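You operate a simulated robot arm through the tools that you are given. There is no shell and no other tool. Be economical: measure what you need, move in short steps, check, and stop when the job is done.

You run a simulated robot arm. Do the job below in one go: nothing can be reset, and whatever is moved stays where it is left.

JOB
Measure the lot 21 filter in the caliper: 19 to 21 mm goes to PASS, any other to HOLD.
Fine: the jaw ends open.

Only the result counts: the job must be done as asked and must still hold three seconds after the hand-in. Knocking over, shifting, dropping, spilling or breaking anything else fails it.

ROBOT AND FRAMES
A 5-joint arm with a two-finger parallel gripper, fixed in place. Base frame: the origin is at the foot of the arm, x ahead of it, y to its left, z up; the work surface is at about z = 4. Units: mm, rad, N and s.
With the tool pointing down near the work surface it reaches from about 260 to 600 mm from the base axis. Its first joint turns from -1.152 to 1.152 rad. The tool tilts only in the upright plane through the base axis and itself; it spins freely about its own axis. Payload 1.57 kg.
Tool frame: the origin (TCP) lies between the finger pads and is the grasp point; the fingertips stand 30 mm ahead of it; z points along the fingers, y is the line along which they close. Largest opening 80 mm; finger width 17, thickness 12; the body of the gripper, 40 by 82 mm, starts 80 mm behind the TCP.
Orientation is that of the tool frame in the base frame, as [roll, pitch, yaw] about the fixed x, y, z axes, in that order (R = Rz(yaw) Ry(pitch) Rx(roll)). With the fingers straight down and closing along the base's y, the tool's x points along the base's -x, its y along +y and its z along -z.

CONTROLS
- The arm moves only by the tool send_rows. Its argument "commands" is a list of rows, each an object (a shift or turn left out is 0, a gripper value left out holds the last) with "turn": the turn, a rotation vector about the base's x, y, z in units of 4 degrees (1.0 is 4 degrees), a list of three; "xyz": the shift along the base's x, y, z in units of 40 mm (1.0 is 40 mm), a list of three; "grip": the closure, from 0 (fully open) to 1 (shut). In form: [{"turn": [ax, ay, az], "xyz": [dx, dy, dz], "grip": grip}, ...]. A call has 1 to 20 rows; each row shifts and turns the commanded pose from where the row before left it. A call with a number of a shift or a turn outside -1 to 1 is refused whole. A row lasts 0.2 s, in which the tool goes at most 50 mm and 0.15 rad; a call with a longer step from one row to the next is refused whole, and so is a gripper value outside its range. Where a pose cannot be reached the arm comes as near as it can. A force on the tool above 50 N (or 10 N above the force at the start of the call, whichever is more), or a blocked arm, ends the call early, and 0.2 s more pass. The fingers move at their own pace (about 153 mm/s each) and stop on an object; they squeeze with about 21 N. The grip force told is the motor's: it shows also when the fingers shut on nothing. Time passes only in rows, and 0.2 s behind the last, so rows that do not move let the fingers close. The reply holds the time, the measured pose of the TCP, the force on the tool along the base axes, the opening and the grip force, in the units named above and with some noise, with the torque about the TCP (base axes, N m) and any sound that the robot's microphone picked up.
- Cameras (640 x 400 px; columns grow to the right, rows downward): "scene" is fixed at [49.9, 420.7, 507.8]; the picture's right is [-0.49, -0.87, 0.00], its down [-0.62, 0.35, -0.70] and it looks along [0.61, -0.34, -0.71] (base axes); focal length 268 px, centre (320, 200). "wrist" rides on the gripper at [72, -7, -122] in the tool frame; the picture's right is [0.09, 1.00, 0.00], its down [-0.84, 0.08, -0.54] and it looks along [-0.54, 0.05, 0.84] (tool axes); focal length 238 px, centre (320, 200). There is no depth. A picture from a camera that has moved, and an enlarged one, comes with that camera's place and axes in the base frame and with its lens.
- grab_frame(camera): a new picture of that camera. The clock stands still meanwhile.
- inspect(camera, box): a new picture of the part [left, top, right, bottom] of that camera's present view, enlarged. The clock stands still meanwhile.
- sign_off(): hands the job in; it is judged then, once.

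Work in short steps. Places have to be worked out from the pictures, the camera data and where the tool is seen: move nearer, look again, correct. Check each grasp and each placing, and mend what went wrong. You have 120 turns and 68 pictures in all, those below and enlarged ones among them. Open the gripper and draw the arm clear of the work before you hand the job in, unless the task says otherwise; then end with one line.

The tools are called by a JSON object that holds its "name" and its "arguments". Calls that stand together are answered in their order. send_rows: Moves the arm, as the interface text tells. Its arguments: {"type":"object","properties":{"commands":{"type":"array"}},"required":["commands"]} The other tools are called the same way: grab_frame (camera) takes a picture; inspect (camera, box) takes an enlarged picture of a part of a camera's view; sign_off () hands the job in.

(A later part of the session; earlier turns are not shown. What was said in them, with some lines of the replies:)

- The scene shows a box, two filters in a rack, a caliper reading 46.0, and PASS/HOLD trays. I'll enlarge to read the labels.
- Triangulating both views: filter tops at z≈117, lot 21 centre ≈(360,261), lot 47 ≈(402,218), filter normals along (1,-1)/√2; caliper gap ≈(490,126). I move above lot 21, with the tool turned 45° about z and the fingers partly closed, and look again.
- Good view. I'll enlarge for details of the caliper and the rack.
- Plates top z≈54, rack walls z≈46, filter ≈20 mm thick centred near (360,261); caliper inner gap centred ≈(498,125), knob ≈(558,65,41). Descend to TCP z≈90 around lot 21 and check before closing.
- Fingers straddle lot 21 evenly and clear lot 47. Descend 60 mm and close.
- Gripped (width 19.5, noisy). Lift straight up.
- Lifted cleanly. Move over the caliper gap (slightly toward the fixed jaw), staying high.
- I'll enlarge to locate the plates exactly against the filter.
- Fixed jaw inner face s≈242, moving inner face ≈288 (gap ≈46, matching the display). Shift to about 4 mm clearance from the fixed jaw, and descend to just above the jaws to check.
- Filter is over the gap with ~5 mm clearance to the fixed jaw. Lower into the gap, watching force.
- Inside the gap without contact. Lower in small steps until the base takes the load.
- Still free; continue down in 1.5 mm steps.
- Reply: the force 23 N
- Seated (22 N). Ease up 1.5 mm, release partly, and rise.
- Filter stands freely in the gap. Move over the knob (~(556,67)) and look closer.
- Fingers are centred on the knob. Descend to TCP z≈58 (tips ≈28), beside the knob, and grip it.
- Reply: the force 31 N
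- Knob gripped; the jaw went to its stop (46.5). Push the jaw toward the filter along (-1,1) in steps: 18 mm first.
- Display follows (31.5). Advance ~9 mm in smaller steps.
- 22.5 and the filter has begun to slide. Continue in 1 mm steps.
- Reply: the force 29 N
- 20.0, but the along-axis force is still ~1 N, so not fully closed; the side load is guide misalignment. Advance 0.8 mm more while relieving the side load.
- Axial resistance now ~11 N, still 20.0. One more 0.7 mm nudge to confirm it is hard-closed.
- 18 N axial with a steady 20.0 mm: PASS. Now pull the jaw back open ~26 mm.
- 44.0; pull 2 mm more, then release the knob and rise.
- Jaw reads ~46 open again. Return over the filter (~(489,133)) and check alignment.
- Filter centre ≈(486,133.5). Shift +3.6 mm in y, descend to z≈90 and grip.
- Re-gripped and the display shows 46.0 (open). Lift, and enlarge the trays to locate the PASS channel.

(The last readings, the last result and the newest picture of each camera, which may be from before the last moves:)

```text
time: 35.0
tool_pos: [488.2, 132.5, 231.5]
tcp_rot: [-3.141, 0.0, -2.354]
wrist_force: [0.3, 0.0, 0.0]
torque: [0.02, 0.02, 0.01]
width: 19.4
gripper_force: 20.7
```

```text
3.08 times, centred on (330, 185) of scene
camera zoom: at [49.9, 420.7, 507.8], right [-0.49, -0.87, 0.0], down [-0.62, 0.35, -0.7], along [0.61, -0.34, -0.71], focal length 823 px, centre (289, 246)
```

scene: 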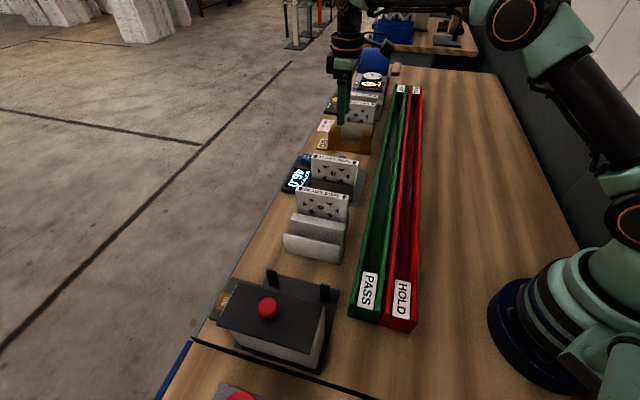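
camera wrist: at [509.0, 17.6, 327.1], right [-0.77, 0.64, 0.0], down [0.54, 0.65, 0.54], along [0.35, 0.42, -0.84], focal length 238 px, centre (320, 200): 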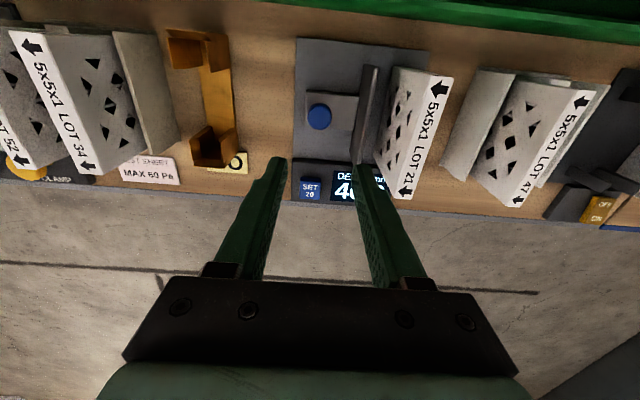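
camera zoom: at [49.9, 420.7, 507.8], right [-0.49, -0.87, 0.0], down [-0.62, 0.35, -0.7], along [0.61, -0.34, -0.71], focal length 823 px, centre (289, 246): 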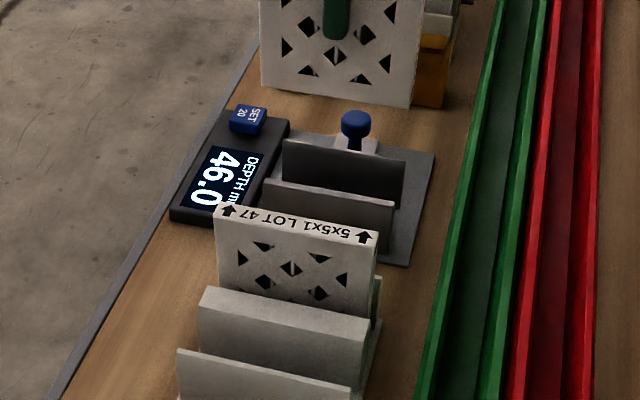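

Caliper intact. Now carry to above the PASS channel (~(357,74)), turning the tool -90° so the filter lies along the channel.

{"name": "send_rows", "arguments": {"commands": [{"turn": [0, 0, -1], "xyz": [-0.164, -0.073, 0.02]}, {"turn": [0, 0, -1], "xyz": [-0.164, -0.073, 0.02]}, {"turn": [0, 0, -1], "xyz": [-0.164, -0.073, 0.02]}, {"turn": [0, 0, -1], "xyz": [-0.164, -0.073, 0.02]}, {"turn": [0, 0, -1], "xyz": [-0.164, -0.073, 0.02]}, {"turn": [0, 0, -1], "xyz": [-0.164, -0.073, 0]}, {"turn": [0, 0, -1], "xyz": [-0.164, -0.073, 0]}, {"turn": [0, 0, -1], "xyz": [-0.164, -0.073, 0]}, {"turn": [0, 0, -1], "xyz": [-0.164, -0.073, 0]}, {"turn": [0, 0, -1], "xyz": [-0.164, -0.073, 0]}, {"turn": [0, 0, -1], "xyz": [-0.164, -0.073, 0]}, {"turn": [0, 0, -1], "xyz": [-0.164, -0.073, 0]}, {"turn": [0, 0, -1], "xyz": [-0.164, -0.073, 0]}, {"turn": [0, 0, -1], "xyz": [-0.164, -0.073, 0]}, {"turn": [0, 0, -1], "xyz": [-0.164, -0.073, 0]}, {"turn": [0, 0, -1], "xyz": [-0.164, -0.073, 0]}, {"turn": [0, 0, -1], "xyz": [-0.164, -0.073, 0]}, {"turn": [0, 0, -1], "xyz": [-0.164, -0.073, 0]}, {"turn": [0, 0, -1], "xyz": [-0.164, -0.073, 0]}, {"turn": [0, 0, -1], "xyz": [-0.164, -0.073, 0]}]}}

{"name": "send_rows", "arguments": {"commands": [{"turn": [0, 0, -1]}, {"turn": [0, 0, -1]}, {"turn": [0, 0, -0.5]}, {}]}}

{"name": "grab_frame", "arguments": {"camera": "wrist"}}

{"name": "grab_frame", "arguments": {"camera": "scene"}}

```text
time: 39.2
tool_pos: [354.8, 76.1, 233.5]
tcp_rot: [-3.14, 0.0, 2.53]
wrist_force: [-0.3, 0.4, -0.1]
torque: [-0.02, 0.02, -0.03]
width: 19.5
gripper_force: 20.8
```

```text
time: 40.2
tool_pos: [355.6, 76.0, 235.4]
tcp_rot: [-3.141, 0.0, 2.356]
wrist_force: [-0.5, 0.0, -0.8]
torque: [0.0, 0.02, 0.01]
width: 19.5
gripper_force: 21.1
```

```text
24 pictures are left
camera wrist: at [299.8, 122.0, 357.2], right [0.64, 0.77, 0.0], down [0.65, -0.54, 0.54], along [0.42, -0.35, -0.84], focal length 238 px, centre (320, 200)
```

wrist: 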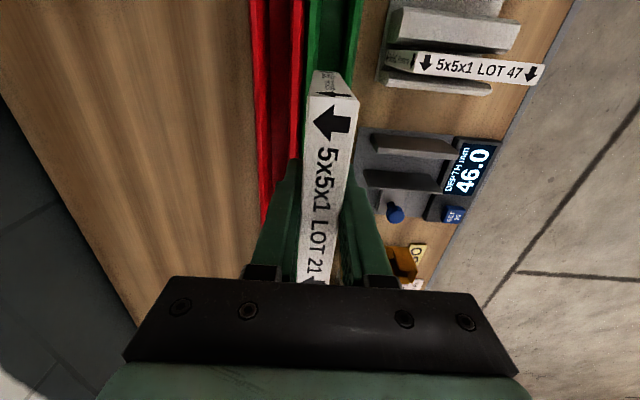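

```text
23 pictures are left
```

scene: 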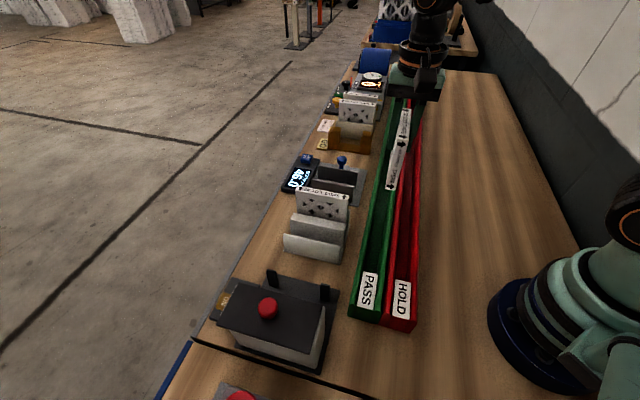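

Filter is parallel to the channel. Enlarge to measure the channel's walls near the filter.

{"name": "inspect", "arguments": {"camera": "wrist", "box": [240, 0, 400, 120]}}

```text
3.33 times, centred on (320, 60) of wrist
camera zoom: at [299.8, 122.0, 357.2], right [0.64, 0.77, 0.0], down [0.65, -0.54, 0.54], along [0.42, -0.35, -0.84], focal length 794 px, centre (320, 667)
```

zoom: 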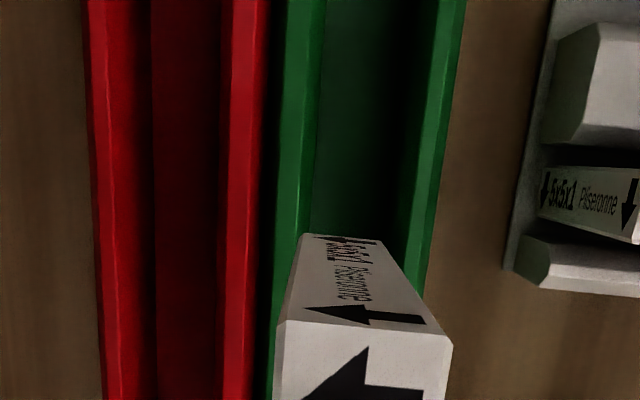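

Channel spans outer p≈284.5–340, centre p≈312, parallel to the filter (now at p≈305). Shift +7 mm along (1,1)/√2 and descend to z≈135, then check.

{"name": "send_rows", "arguments": {"commands": [{"xyz": [0.062, 0.062, -0.4]}, {"xyz": [0.062, 0.062, -0.6]}, {"xyz": [0, 0, -0.6]}, {"xyz": [0, 0, -0.6]}, {"xyz": [0, 0, -0.3]}, {}, {}]}}

{"name": "inspect", "arguments": {"camera": "wrist", "box": [240, 0, 400, 120]}}

{"name": "inspect", "arguments": {"camera": "scene", "box": [330, 100, 450, 240]}}

```text
time: 41.8
tool_pos: [360.0, 81.2, 134.2]
tcp_rot: [-3.141, 0.001, 2.357]
wrist_force: [-0.2, -0.1, 0.1]
torque: [0.05, -0.03, 0.01]
width: 19.6
gripper_force: 21.0
```

```text
3.33 times, centred on (320, 60) of wrist
camera zoom: at [304.2, 128.0, 255.9], right [0.64, 0.77, 0.0], down [0.65, -0.54, 0.54], along [0.42, -0.35, -0.84], focal length 794 px, centre (320, 667)
```

zoom: 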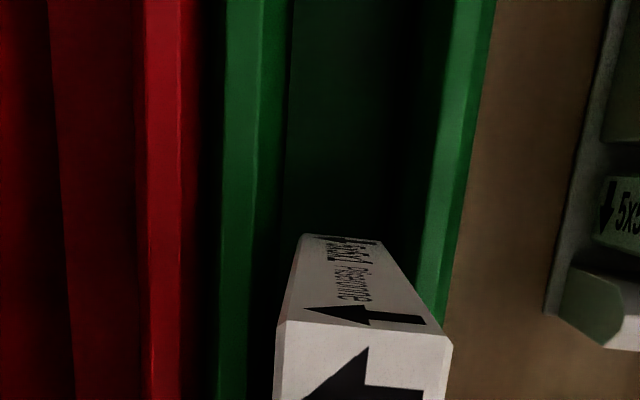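

```text
2.86 times, centred on (390, 170) of scene
camera zoom: at [49.9, 420.7, 507.8], right [-0.49, -0.87, 0.0], down [-0.62, 0.35, -0.7], along [0.61, -0.34, -0.71], focal length 764 px, centre (120, 286)
```

zoom: 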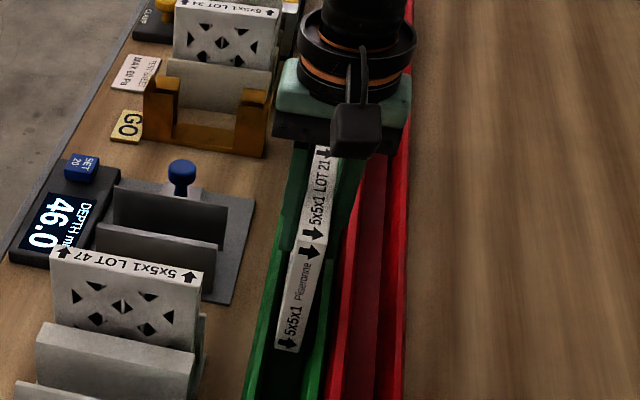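

Channel centre ≈310.5–311, filter at 312; the floor is ~28 mm wide. Nudge 1 mm and lower.

{"name": "send_rows", "arguments": {"commands": [{"xyz": [-0.02, -0.02, -0.3]}, {"xyz": [0, 0, -0.25]}, {"xyz": [0, 0, -0.2]}, {"xyz": [0, 0, -0.1]}, {}, {}]}}

{"name": "inspect", "arguments": {"camera": "wrist", "box": [240, 0, 400, 120]}}

```text
time: 43.2
tool_pos: [359.4, 79.6, 101.9]
tcp_rot: [-3.14, 0.002, 2.357]
wrist_force: [0.2, 0.3, -0.9]
torque: [-0.01, 0.0, 0.01]
width: 19.3
gripper_force: 21.0
```

```text
3.33 times, centred on (320, 60) of wrist
camera zoom: at [303.9, 126.4, 222.8], right [0.64, 0.77, 0.0], down [0.65, -0.54, 0.54], along [0.42, -0.35, -0.84], focal length 794 px, centre (320, 667)
```

zoom: 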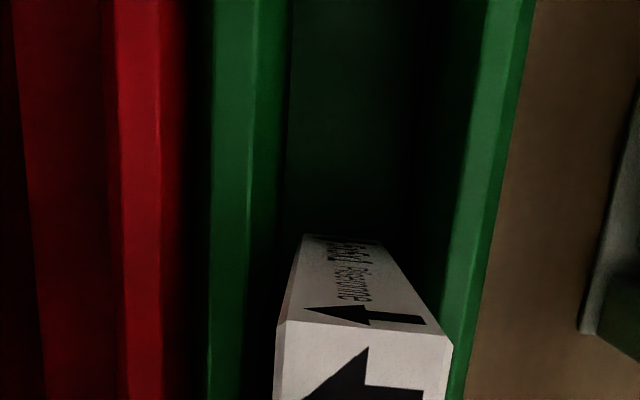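

Centred and free of the walls. Lower in small steps until it seats.

{"name": "send_rows", "arguments": {"commands": [{"xyz": [0, 0, -0.1]}, {"xyz": [0, 0, -0.05]}, {}, {}]}}

{"name": "send_rows", "arguments": {"commands": [{"xyz": [0, 0, -0.04]}, {}, {"xyz": [0, 0, -0.04]}, {}]}}

```text
time: 44.2
tool_pos: [359.1, 80.0, 94.0]
tcp_rot: [3.141, 0.0, 2.356]
wrist_force: [0.1, -0.1, 0.8]
torque: [0.03, 0.0, 0.0]
width: 19.7
gripper_force: 20.5
```

```text
time: 45.2
tool_pos: [358.9, 79.9, 91.6]
tcp_rot: [3.141, -0.001, 2.357]
wrist_force: [-1.0, -0.4, 0.2]
torque: [0.01, 0.02, -0.01]
width: 19.4
gripper_force: 20.9
```

{"name": "send_rows", "arguments": {"commands": [{"xyz": [0, 0, -0.04]}, {}, {"xyz": [0, 0, -0.03]}, {}]}}

```text
time: 46.2
tool_pos: [360.0, 80.4, 89.4]
tcp_rot: [3.141, 0.001, 2.357]
wrist_force: [-7.9, 1.9, 21.9]
torque: [-0.21, 0.24, 0.01]
width: 19.6
gripper_force: 21.0
```

Seated on the channel floor (22 N). Ease up 1.5 mm, release and rise.

{"name": "send_rows", "arguments": {"commands": [{"xyz": [0, 0, 0.035]}, {"grip": 0.5}, {}, {}, {"xyz": [0, 0, 0.4]}, {"xyz": [0, 0, 0.8]}, {"xyz": [0, 0, 0.8]}, {"xyz": [0, 0, 0.8]}, {"xyz": [0, 0, 0.8]}, {}]}}

{"name": "grab_frame", "arguments": {"camera": "wrist"}}

{"name": "grab_frame", "arguments": {"camera": "scene"}}

```text
time: 48.4
tool_pos: [359.4, 78.3, 234.3]
tcp_rot: [3.141, 0.0, 2.356]
wrist_force: [0.4, 0.3, 0.1]
torque: [0.01, 0.02, 0.02]
width: 39.9
gripper_force: 0.1
```

```text
18 pictures are left
camera wrist: at [303.6, 126.6, 356.8], right [0.64, 0.77, 0.0], down [0.65, -0.54, 0.54], along [0.42, -0.35, -0.84], focal length 238 px, centre (320, 200)
```

wrist: 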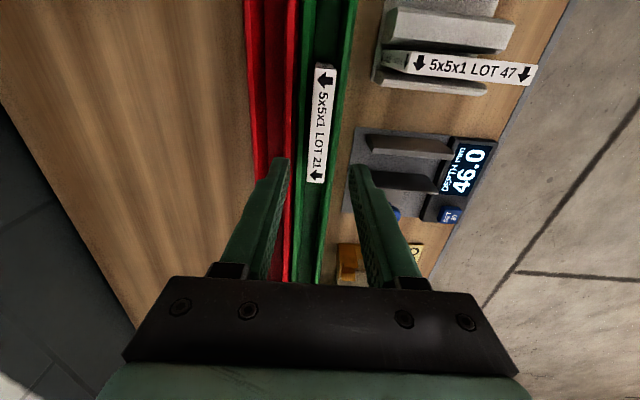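

```text
17 pictures are left
```

scene: 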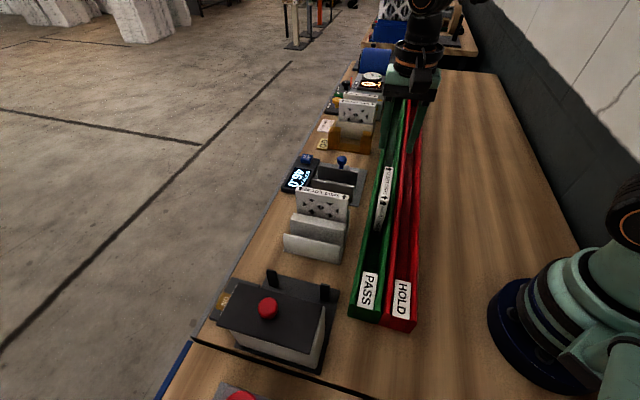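

Lot 21 stands in the PASS channel, the jaw reads 46.0. Open the gripper fully, draw up, and do a last check.

{"name": "send_rows", "arguments": {"commands": [{"xyz": [0, 0, 0.7], "grip": 0}, {"xyz": [-0.3, -0.3, 0.5]}, {"xyz": [-0.3, -0.3, 0]}, {}, {}, {}, {}]}}

{"name": "inspect", "arguments": {"camera": "scene", "box": [270, 130, 430, 270]}}

```text
time: 50.0
tool_pos: [333.7, 56.6, 282.8]
tcp_rot: [3.141, -0.001, 2.354]
wrist_force: [-0.1, -0.2, 0.3]
torque: [0.01, -0.01, 0.0]
width: 80.1
gripper_force: 0.2
```

```text
2.86 times, centred on (350, 200) of scene
camera zoom: at [49.9, 420.7, 507.8], right [-0.49, -0.87, 0.0], down [-0.62, 0.35, -0.7], along [0.61, -0.34, -0.71], focal length 764 px, centre (234, 200)
```

zoom: 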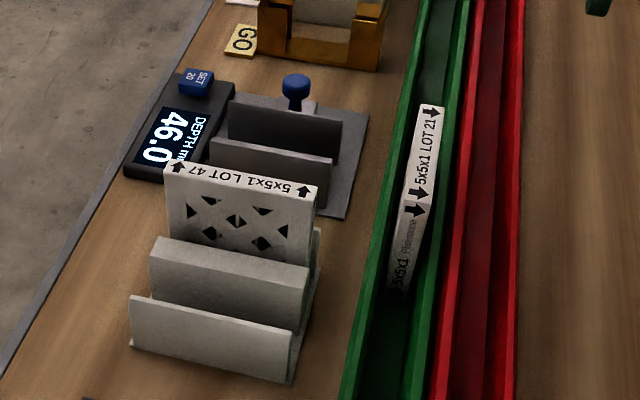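

Everything is stable: the filter is in PASS, the caliper is open, and the arm is clear. Handing in.

{"name": "sign_off", "arguments": {}}

```text
The job is handed in.
```

The lot 21 filter measured 20.0 mm in the caliper, so it is now standing in PASS. The caliper jaw is open again, reading 46.0 mm.
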